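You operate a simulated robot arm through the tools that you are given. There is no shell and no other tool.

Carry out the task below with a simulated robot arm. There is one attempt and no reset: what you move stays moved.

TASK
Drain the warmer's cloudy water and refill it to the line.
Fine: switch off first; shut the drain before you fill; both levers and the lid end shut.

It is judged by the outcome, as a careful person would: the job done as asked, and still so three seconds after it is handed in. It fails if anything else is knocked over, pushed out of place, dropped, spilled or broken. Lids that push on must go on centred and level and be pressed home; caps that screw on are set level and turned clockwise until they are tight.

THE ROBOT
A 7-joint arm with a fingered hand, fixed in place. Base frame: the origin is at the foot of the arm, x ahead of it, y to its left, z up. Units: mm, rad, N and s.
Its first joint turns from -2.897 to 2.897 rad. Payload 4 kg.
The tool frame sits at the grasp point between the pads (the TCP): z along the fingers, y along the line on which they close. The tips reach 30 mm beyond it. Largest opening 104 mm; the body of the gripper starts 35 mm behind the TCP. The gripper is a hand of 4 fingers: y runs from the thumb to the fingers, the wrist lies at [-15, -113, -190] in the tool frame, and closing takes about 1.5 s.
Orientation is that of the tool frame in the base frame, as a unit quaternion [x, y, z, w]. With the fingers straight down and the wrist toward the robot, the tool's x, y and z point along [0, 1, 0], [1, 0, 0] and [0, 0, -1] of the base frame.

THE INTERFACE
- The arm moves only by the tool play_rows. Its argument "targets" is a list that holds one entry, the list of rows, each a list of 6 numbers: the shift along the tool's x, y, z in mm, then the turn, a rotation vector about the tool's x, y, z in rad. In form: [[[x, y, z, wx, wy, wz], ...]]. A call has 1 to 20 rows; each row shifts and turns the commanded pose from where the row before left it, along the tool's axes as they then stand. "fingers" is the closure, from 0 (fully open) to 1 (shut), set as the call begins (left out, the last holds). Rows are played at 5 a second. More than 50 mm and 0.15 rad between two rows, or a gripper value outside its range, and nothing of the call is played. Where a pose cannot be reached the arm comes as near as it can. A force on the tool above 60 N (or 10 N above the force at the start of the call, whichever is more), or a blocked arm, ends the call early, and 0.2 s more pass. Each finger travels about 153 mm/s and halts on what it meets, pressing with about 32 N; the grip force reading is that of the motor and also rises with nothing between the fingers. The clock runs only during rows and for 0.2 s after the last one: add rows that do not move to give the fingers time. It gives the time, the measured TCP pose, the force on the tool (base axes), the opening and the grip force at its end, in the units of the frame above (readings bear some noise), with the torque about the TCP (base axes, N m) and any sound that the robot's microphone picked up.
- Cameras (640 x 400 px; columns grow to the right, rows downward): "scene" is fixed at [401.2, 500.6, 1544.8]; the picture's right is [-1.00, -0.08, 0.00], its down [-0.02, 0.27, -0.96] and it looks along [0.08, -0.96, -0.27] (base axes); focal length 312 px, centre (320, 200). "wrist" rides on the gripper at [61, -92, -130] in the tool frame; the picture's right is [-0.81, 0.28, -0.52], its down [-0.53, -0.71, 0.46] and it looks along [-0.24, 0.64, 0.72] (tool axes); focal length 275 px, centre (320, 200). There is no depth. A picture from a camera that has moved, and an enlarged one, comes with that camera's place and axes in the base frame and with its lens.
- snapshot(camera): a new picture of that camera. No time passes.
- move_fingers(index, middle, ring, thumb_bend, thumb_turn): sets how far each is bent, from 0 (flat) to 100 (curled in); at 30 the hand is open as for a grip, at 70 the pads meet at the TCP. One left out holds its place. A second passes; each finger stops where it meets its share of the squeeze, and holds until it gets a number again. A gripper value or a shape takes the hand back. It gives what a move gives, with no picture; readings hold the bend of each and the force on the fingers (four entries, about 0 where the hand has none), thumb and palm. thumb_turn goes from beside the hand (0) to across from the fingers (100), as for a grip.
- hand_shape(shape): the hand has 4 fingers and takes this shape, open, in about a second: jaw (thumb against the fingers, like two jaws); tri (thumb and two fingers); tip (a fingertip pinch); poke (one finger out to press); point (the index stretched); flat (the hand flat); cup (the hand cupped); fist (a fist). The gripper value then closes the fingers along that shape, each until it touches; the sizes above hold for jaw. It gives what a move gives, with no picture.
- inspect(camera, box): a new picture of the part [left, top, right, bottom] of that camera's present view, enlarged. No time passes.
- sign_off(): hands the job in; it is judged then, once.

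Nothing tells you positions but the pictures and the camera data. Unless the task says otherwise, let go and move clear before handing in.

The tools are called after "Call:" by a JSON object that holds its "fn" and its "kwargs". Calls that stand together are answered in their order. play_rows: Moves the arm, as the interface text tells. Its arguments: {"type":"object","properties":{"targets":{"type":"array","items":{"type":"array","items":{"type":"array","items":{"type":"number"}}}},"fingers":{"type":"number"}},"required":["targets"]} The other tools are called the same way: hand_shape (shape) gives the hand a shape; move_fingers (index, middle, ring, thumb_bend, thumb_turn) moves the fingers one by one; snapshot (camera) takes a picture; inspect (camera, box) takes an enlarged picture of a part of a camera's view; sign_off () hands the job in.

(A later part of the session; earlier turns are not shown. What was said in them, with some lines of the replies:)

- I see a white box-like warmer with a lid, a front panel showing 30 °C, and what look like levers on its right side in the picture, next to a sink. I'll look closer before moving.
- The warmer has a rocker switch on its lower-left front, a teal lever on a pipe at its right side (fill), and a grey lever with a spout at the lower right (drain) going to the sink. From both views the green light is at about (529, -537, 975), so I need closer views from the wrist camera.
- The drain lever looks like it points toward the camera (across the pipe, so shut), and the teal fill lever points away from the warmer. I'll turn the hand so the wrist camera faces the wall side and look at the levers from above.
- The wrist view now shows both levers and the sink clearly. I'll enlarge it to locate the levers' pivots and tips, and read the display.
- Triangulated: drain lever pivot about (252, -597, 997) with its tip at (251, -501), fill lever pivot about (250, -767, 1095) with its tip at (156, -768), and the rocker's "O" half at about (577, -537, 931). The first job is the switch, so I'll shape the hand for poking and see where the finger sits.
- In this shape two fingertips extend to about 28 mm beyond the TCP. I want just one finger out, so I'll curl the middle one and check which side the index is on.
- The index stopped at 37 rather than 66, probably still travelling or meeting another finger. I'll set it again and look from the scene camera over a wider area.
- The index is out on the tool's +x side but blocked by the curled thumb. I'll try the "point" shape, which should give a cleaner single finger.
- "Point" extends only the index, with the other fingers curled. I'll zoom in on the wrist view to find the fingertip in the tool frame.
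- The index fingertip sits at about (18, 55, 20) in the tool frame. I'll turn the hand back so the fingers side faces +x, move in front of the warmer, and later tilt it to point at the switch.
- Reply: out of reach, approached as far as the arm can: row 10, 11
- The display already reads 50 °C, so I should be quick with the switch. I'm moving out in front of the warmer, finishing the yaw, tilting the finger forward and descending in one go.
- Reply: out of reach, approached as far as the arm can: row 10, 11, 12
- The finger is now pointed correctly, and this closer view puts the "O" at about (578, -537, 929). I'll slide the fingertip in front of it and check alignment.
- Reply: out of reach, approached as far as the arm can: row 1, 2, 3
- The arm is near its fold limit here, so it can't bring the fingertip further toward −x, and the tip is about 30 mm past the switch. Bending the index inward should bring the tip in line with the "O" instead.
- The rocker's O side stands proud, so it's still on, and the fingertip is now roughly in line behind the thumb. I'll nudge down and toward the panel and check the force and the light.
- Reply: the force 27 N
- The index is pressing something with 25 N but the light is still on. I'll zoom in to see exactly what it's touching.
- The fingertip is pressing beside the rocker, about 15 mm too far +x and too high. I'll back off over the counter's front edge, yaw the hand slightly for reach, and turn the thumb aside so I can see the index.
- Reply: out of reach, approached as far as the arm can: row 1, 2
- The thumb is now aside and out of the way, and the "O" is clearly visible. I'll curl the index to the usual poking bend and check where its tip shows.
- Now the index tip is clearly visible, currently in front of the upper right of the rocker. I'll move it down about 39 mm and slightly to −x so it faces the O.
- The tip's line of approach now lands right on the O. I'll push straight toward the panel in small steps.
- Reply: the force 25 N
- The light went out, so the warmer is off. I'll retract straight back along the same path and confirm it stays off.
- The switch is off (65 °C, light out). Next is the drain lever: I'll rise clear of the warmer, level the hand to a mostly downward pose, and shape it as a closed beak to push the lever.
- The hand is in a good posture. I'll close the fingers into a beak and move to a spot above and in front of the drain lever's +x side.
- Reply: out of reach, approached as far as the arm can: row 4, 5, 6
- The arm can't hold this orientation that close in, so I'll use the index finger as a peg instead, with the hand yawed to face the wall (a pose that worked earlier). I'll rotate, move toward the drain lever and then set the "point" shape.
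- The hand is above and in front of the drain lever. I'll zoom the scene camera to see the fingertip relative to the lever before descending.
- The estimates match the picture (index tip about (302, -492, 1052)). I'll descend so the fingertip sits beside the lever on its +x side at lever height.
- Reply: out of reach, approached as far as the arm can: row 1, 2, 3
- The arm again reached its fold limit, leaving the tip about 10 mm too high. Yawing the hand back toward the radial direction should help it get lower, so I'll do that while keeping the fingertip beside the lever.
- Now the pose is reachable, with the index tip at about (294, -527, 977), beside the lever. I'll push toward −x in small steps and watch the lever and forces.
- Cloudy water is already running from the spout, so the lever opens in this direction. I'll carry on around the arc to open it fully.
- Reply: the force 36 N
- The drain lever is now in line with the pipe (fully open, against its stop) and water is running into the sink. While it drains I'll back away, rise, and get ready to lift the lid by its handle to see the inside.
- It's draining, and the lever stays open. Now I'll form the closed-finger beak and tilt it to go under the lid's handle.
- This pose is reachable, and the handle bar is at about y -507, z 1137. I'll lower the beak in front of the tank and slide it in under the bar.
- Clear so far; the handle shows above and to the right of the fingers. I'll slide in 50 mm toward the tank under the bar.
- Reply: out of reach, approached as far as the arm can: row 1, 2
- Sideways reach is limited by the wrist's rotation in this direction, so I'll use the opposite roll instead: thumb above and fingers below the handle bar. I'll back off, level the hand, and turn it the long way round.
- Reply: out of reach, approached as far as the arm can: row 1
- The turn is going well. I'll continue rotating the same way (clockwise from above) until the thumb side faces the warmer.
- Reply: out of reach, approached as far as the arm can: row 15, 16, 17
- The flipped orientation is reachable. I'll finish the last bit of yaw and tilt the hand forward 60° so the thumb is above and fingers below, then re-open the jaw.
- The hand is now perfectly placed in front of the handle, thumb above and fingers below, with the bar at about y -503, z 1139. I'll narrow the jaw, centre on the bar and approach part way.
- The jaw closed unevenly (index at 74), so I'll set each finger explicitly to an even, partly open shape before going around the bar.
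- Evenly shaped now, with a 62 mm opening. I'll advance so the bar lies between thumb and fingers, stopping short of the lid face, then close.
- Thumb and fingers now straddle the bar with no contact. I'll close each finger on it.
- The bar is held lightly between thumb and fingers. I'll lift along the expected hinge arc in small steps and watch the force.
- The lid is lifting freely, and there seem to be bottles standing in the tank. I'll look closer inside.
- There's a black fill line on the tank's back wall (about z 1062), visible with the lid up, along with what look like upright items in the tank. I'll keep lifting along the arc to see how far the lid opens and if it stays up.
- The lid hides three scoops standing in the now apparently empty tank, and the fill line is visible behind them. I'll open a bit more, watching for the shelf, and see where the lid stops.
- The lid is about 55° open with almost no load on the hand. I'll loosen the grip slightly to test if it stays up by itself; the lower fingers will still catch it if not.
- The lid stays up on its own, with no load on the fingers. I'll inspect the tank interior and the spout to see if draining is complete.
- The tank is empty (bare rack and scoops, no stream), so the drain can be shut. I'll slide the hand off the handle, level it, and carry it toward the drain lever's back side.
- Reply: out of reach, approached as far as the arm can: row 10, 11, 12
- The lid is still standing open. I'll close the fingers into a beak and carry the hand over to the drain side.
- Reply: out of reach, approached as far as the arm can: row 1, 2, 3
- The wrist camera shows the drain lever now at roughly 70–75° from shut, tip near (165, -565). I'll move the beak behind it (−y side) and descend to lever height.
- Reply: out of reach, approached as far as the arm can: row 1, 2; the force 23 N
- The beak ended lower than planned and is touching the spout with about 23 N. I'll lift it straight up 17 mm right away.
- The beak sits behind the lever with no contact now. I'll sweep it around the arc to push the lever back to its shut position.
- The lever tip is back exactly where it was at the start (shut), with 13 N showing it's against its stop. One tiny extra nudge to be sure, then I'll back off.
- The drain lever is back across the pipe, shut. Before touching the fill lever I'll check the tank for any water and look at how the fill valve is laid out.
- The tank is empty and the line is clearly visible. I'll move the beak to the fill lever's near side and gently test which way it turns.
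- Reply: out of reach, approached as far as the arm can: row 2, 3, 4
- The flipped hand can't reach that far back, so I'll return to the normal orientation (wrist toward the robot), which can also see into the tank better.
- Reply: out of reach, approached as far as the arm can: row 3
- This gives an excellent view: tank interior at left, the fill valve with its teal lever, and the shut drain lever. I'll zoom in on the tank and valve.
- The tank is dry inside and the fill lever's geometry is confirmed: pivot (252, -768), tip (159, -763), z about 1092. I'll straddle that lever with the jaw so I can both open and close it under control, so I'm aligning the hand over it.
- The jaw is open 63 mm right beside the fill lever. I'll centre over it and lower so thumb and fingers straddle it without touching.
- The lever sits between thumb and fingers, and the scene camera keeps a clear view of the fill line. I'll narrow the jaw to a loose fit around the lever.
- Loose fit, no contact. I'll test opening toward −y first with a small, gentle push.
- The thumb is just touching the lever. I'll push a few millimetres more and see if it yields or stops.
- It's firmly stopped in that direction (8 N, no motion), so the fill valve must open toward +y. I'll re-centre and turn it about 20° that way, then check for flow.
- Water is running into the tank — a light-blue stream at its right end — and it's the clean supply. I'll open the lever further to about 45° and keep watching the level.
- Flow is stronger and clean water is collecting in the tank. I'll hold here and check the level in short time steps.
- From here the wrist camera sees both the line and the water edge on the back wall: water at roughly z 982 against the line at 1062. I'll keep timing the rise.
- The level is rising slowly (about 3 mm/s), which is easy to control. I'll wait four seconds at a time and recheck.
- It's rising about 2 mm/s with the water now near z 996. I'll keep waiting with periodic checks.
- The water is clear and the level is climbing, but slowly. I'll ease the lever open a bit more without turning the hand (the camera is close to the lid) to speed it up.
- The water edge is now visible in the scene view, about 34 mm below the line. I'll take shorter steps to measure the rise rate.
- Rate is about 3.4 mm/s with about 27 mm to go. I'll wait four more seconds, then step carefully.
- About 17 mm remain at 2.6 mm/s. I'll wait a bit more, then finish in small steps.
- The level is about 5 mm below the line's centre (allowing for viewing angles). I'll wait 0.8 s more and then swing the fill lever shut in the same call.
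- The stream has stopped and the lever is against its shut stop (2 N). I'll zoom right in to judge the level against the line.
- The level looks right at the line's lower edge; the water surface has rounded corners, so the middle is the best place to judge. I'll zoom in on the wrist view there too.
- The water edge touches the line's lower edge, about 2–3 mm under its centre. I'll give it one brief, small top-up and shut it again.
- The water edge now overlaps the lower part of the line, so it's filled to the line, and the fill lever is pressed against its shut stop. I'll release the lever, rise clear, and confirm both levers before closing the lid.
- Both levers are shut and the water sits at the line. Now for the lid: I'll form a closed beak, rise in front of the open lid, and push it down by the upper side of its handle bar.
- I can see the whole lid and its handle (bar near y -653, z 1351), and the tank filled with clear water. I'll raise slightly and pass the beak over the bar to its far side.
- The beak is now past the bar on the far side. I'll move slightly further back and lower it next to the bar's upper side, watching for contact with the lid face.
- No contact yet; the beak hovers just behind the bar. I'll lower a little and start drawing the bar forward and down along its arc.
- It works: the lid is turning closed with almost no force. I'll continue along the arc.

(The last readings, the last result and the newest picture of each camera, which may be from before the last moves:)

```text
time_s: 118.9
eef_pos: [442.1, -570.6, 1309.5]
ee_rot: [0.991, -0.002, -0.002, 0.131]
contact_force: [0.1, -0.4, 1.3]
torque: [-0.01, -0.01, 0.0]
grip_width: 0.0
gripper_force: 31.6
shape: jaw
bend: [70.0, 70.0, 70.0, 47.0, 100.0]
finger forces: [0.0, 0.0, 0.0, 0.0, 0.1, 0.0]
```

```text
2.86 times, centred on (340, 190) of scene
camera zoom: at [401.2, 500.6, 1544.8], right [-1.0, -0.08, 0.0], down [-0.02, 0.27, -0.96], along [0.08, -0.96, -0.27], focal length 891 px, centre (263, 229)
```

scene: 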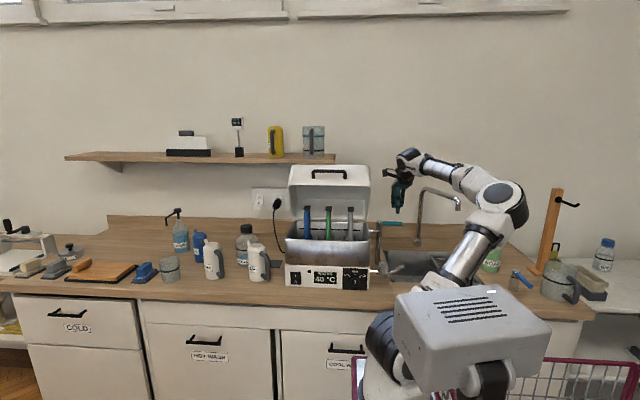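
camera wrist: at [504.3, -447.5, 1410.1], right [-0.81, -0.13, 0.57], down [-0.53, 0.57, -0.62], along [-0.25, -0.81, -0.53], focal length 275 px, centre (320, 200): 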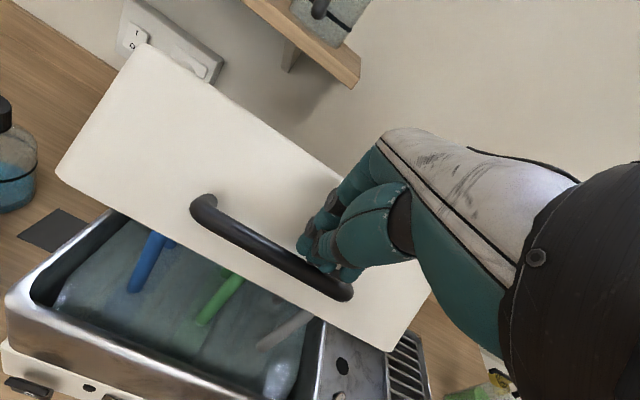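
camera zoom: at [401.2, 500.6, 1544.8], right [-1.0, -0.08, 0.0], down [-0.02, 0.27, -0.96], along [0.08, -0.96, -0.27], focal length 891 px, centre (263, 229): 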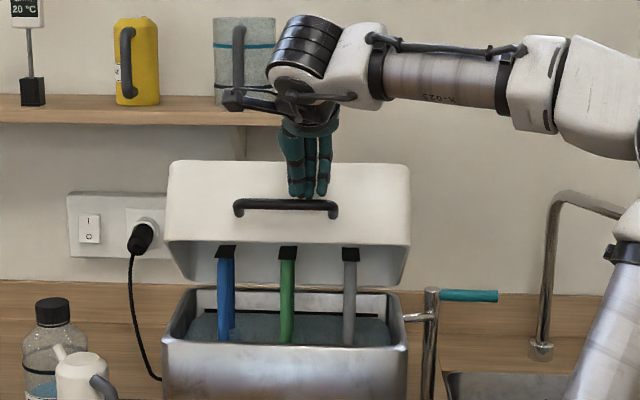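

About 35° open now. Continuing down the arc.

Call:
{"fn": "play_rows", "kwargs": {"targets": [[[0, -18.1, 12.6, 0, 0, 0], [0, -18.1, 12.6, 0, 0, 0], [0, -15.5, 15.4, 0, 0, 0], [0, -15.5, 15.4, 0, 0, 0]]]}}

Call:
{"fn": "snapshot", "kwargs": {"camera": "wrist"}}

Call:
{"fn": "inspect", "kwargs": {"camera": "scene", "box": [270, 150, 390, 270]}}

```text
time_s: 119.9
eef_pos: [441.7, -520.4, 1240.2]
ee_rot: [0.991, -0.001, -0.001, 0.131]
contact_force: [0.2, 0.0, -0.1]
torque: [-0.01, 0.01, -0.01]
grip_width: 0.0
gripper_force: 31.7
shape: jaw
bend: [70.0, 70.0, 70.0, 47.0, 100.0]
finger forces: [0.1, 0.0, 0.0, 0.0, 0.1, 0.1]
```

```text
taken
camera wrist: at [504.4, -397.6, 1339.3], right [-0.81, -0.13, 0.57], down [-0.53, 0.57, -0.62], along [-0.25, -0.81, -0.53], focal length 275 px, centre (320, 200)
```

wrist: 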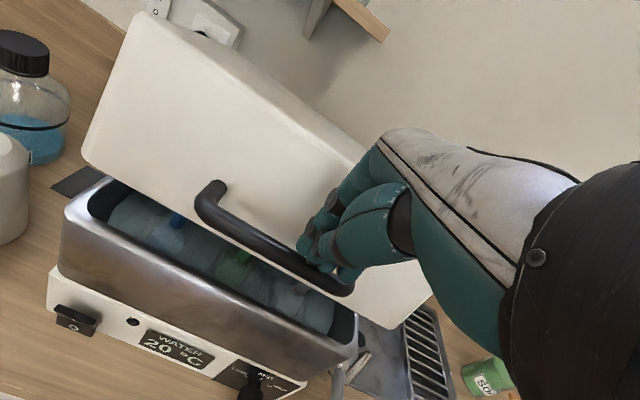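

```text
3.33 times, centred on (330, 210) of scene
camera zoom: at [401.2, 500.6, 1544.8], right [-1.0, -0.08, 0.0], down [-0.02, 0.27, -0.96], along [0.08, -0.96, -0.27], focal length 1039 px, centre (287, 167)
```

zoom: 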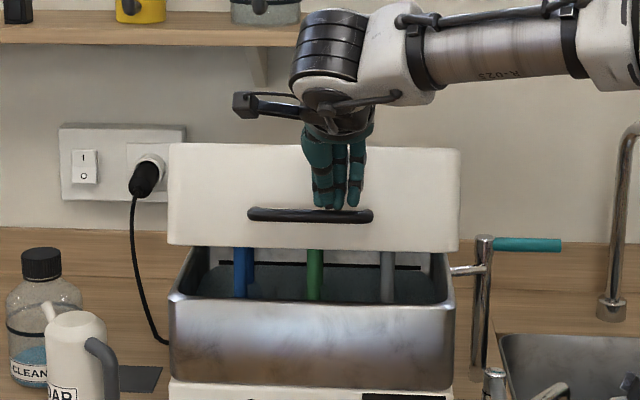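

Nearly shut. I'll finish the last part of the arc in smaller steps so it closes gently.

Call:
{"fn": "play_rows", "kwargs": {"targets": [[[0, -7.9, 10.3, 0, 0, 0], [0, -7.9, 10.3, 0, 0, 0], [0, -6.8, 11.2, 0, 0, 0], [0, -6.8, 11.2, 0, 0, 0]]]}}

Call:
{"fn": "snapshot", "kwargs": {"camera": "wrist"}}

Call:
{"fn": "inspect", "kwargs": {"camera": "scene", "box": [270, 170, 390, 290]}}

```text
time_s: 120.9
eef_pos: [442.3, -503.5, 1191.2]
ee_rot: [0.991, 0.0, 0.0, 0.131]
contact_force: [0.5, 0.1, -0.5]
torque: [-0.01, -0.03, -0.01]
grip_width: 0.0
gripper_force: 32.2
shape: jaw
bend: [70.0, 70.0, 70.0, 47.0, 100.0]
finger forces: [0.0, 0.0, 0.1, 0.0, 0.0, 0.0]
```

```text
taken
camera wrist: at [505.0, -380.1, 1291.4], right [-0.81, -0.13, 0.57], down [-0.53, 0.57, -0.62], along [-0.25, -0.81, -0.53], focal length 275 px, centre (320, 200)
```

wrist: 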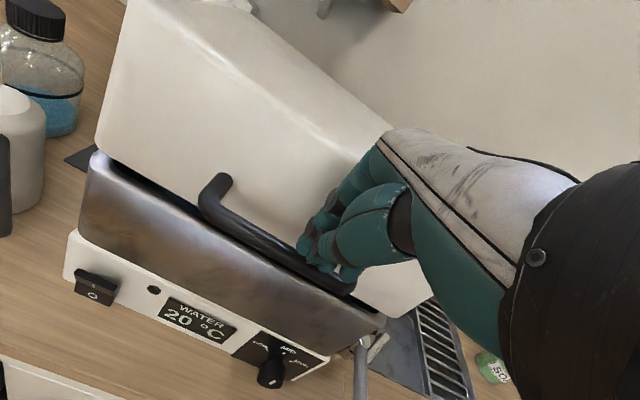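

```text
3.33 times, centred on (330, 230) of scene
camera zoom: at [401.2, 500.6, 1544.8], right [-1.0, -0.08, 0.0], down [-0.02, 0.27, -0.96], along [0.08, -0.96, -0.27], focal length 1039 px, centre (287, 100)
```

zoom: 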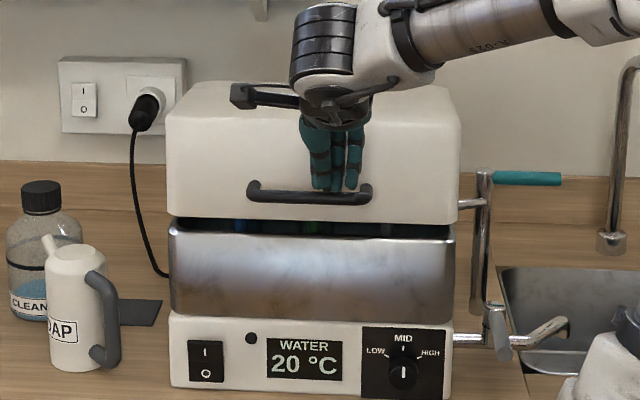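

A gap of about 12–15 mm remains. I'll press the bar straight down in small steps until the lid seats.

Call:
{"fn": "play_rows", "kwargs": {"targets": [[[0, -3, 7.5, 0, 0, 0], [0, -2.5, 6, 0, 0, 0], [0, -2, 5, 0, 0, 0]]]}}

Call:
{"fn": "inspect", "kwargs": {"camera": "scene", "box": [270, 190, 390, 270]}}

```text
time_s: 121.7
eef_pos: [442.7, -502.3, 1172.0]
ee_rot: [0.991, -0.001, 0.0, 0.132]
contact_force: [-0.8, -1.9, 14.9]
torque: [-0.17, 0.12, -0.03]
grip_width: 0.2
gripper_force: 31.9
shape: jaw
bend: [70.0, 70.0, 70.0, 47.0, 100.0]
finger forces: [0.1, 28.4, 0.1, 0.0, 0.0, 0.1]
```

```text
5.00 times, centred on (330, 230) of scene
camera zoom: at [401.2, 500.6, 1544.8], right [-1.0, -0.08, 0.0], down [-0.02, 0.27, -0.96], along [0.08, -0.96, -0.27], focal length 1559 px, centre (270, 50)
```

zoom: 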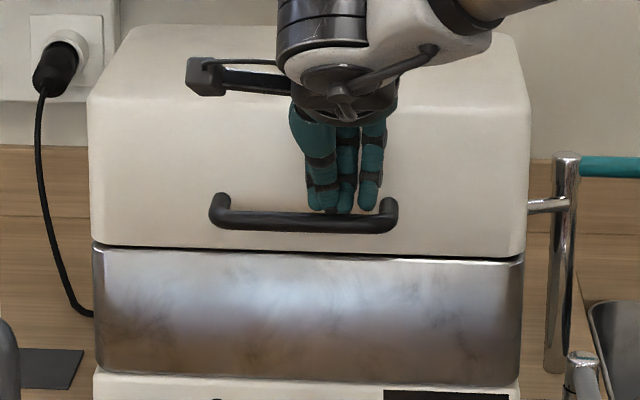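

The lid is seated (15 N reaction, seam as it was at the start). I'll retract up and away and do a final check of everything.

Call:
{"fn": "play_rows", "kwargs": {"targets": [[[0, 0.7, -41, 0, 0, 0], [0, -30, -30, 0, 0, 0], [0, -30, -30, 0, 0, 0], [0, -25, -30, 0, 0, 0], [0, -25, -30, 0, 0, 0], [-30, 0, -20, 0, 0, 0], [-30, 0, -20, 0, 0, 0], [-30, 0, -20, 0, 0, 0], [0, 0, 0, 0, 0, 0]]]}}

Call:
{"fn": "snapshot", "kwargs": {"camera": "scene"}}

Call:
{"fn": "inspect", "kwargs": {"camera": "scene", "box": [270, 180, 420, 295]}}

Call:
{"fn": "snapshot", "kwargs": {"camera": "wrist"}}

```text
time_s: 123.7
eef_pos: [351.3, -336.7, 1355.2]
ee_rot: [0.991, -0.001, 0.0, 0.131]
contact_force: [0.3, 1.3, -0.4]
torque: [0.0, 0.01, 0.0]
grip_width: 0.0
gripper_force: 32.0
shape: jaw
bend: [70.0, 70.0, 70.0, 47.0, 100.0]
finger forces: [0.0, 0.0, 0.0, 0.0, 0.0, 0.0]
```

```text
taken
```

scene: 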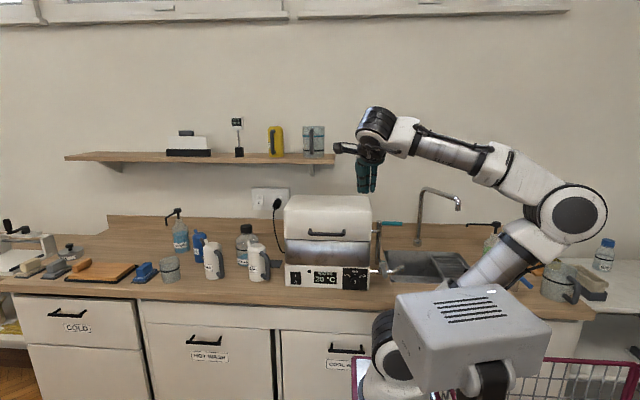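

```text
3.48 times, centred on (345, 238) of scene
camera zoom: at [401.2, 500.6, 1544.8], right [-1.0, -0.08, 0.0], down [-0.02, 0.27, -0.96], along [0.08, -0.96, -0.27], focal length 1084 px, centre (233, 70)
```

zoom: 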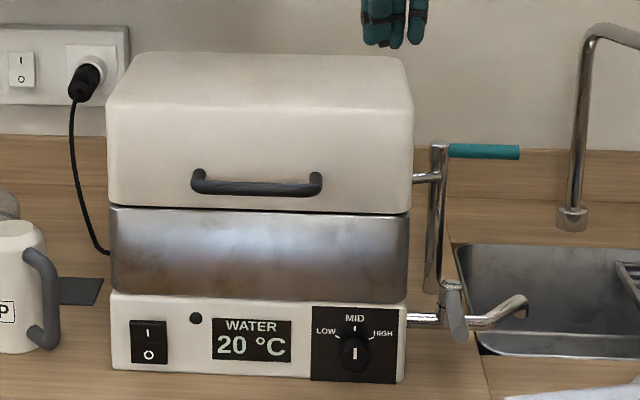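

```text
taken
camera wrist: at [413.5, -214.3, 1456.5], right [-0.81, -0.13, 0.57], down [-0.53, 0.57, -0.62], along [-0.25, -0.81, -0.53], focal length 275 px, centre (320, 200)
```

wrist: 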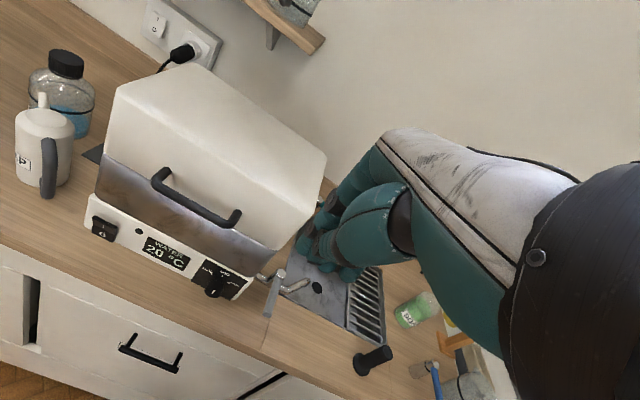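

The lid is shut, both levers match their original shut positions, the light is off and nothing else has moved. One last close look at the spout and counter for drips before handing in.

Call:
{"fn": "inspect", "kwargs": {"camera": "scene", "box": [360, 215, 440, 290]}}

Call:
{"fn": "inspect", "kwargs": {"camera": "wrist", "box": [80, 60, 340, 320]}}

```text
5.33 times, centred on (400, 252) of scene
camera zoom: at [401.2, 500.6, 1544.8], right [-1.0, -0.08, 0.0], down [-0.02, 0.27, -0.96], along [0.08, -0.96, -0.27], focal length 1662 px, centre (-107, -80)
```

zoom: 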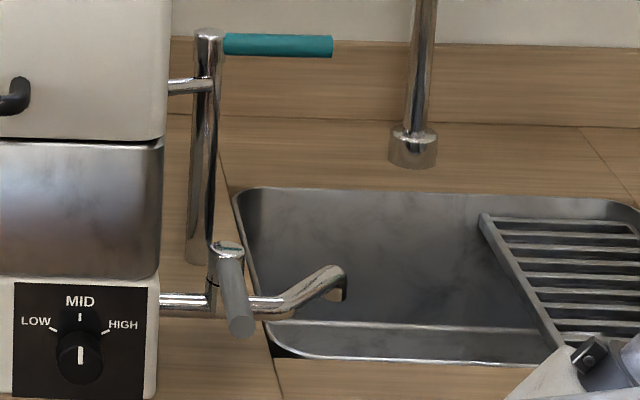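

```text
1.54 times, centred on (210, 190) of wrist
camera zoom: at [413.5, -214.3, 1456.5], right [-0.81, -0.13, 0.57], down [-0.53, 0.57, -0.62], along [-0.25, -0.81, -0.53], focal length 424 px, centre (489, 215)
```

zoom: 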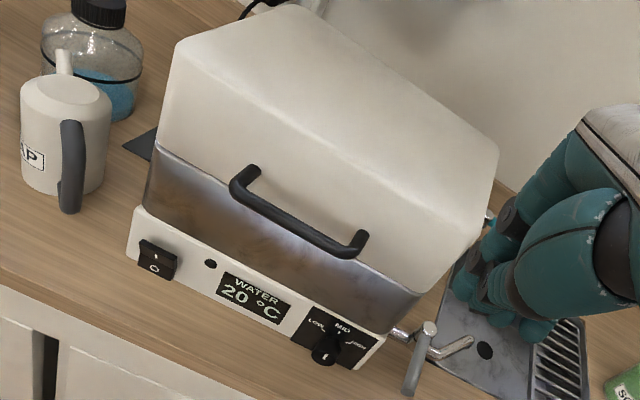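

The counter is dry and nothing drips from the spout. The switch is off, the drain and fill levers are shut, the lid is closed and level, and the tank is filled to the line. The hand is clear, so I'm handing the job in.

Call:
{"fn": "sign_off", "kwargs": {}}

```text
The job is handed in.
```

The warmer has been drained and refilled with clean water, and I've handed the job in.

- **Switch:** it was turned off first; the light is out and the display reads 20 °C.
- **Drain:** the cloudy water ran out into the sink until the tank was empty. I shut the drain lever before any filling.
- **Fill:** the water edge overlaps the lower part of the black line. I judged this from the camera, so it could be up to about 2 mm below the line's centre. The fill lever is shut.
- **Lid:** it is closed and seated, with the seam looking as it did at the start.

The last pictures showed no spills or drips on the counter, and nothing else moved. While reaching for the drain lever, my closed fingers pressed on the drain spout with about 23 N for a moment. It shows no damage and isn't dripping.
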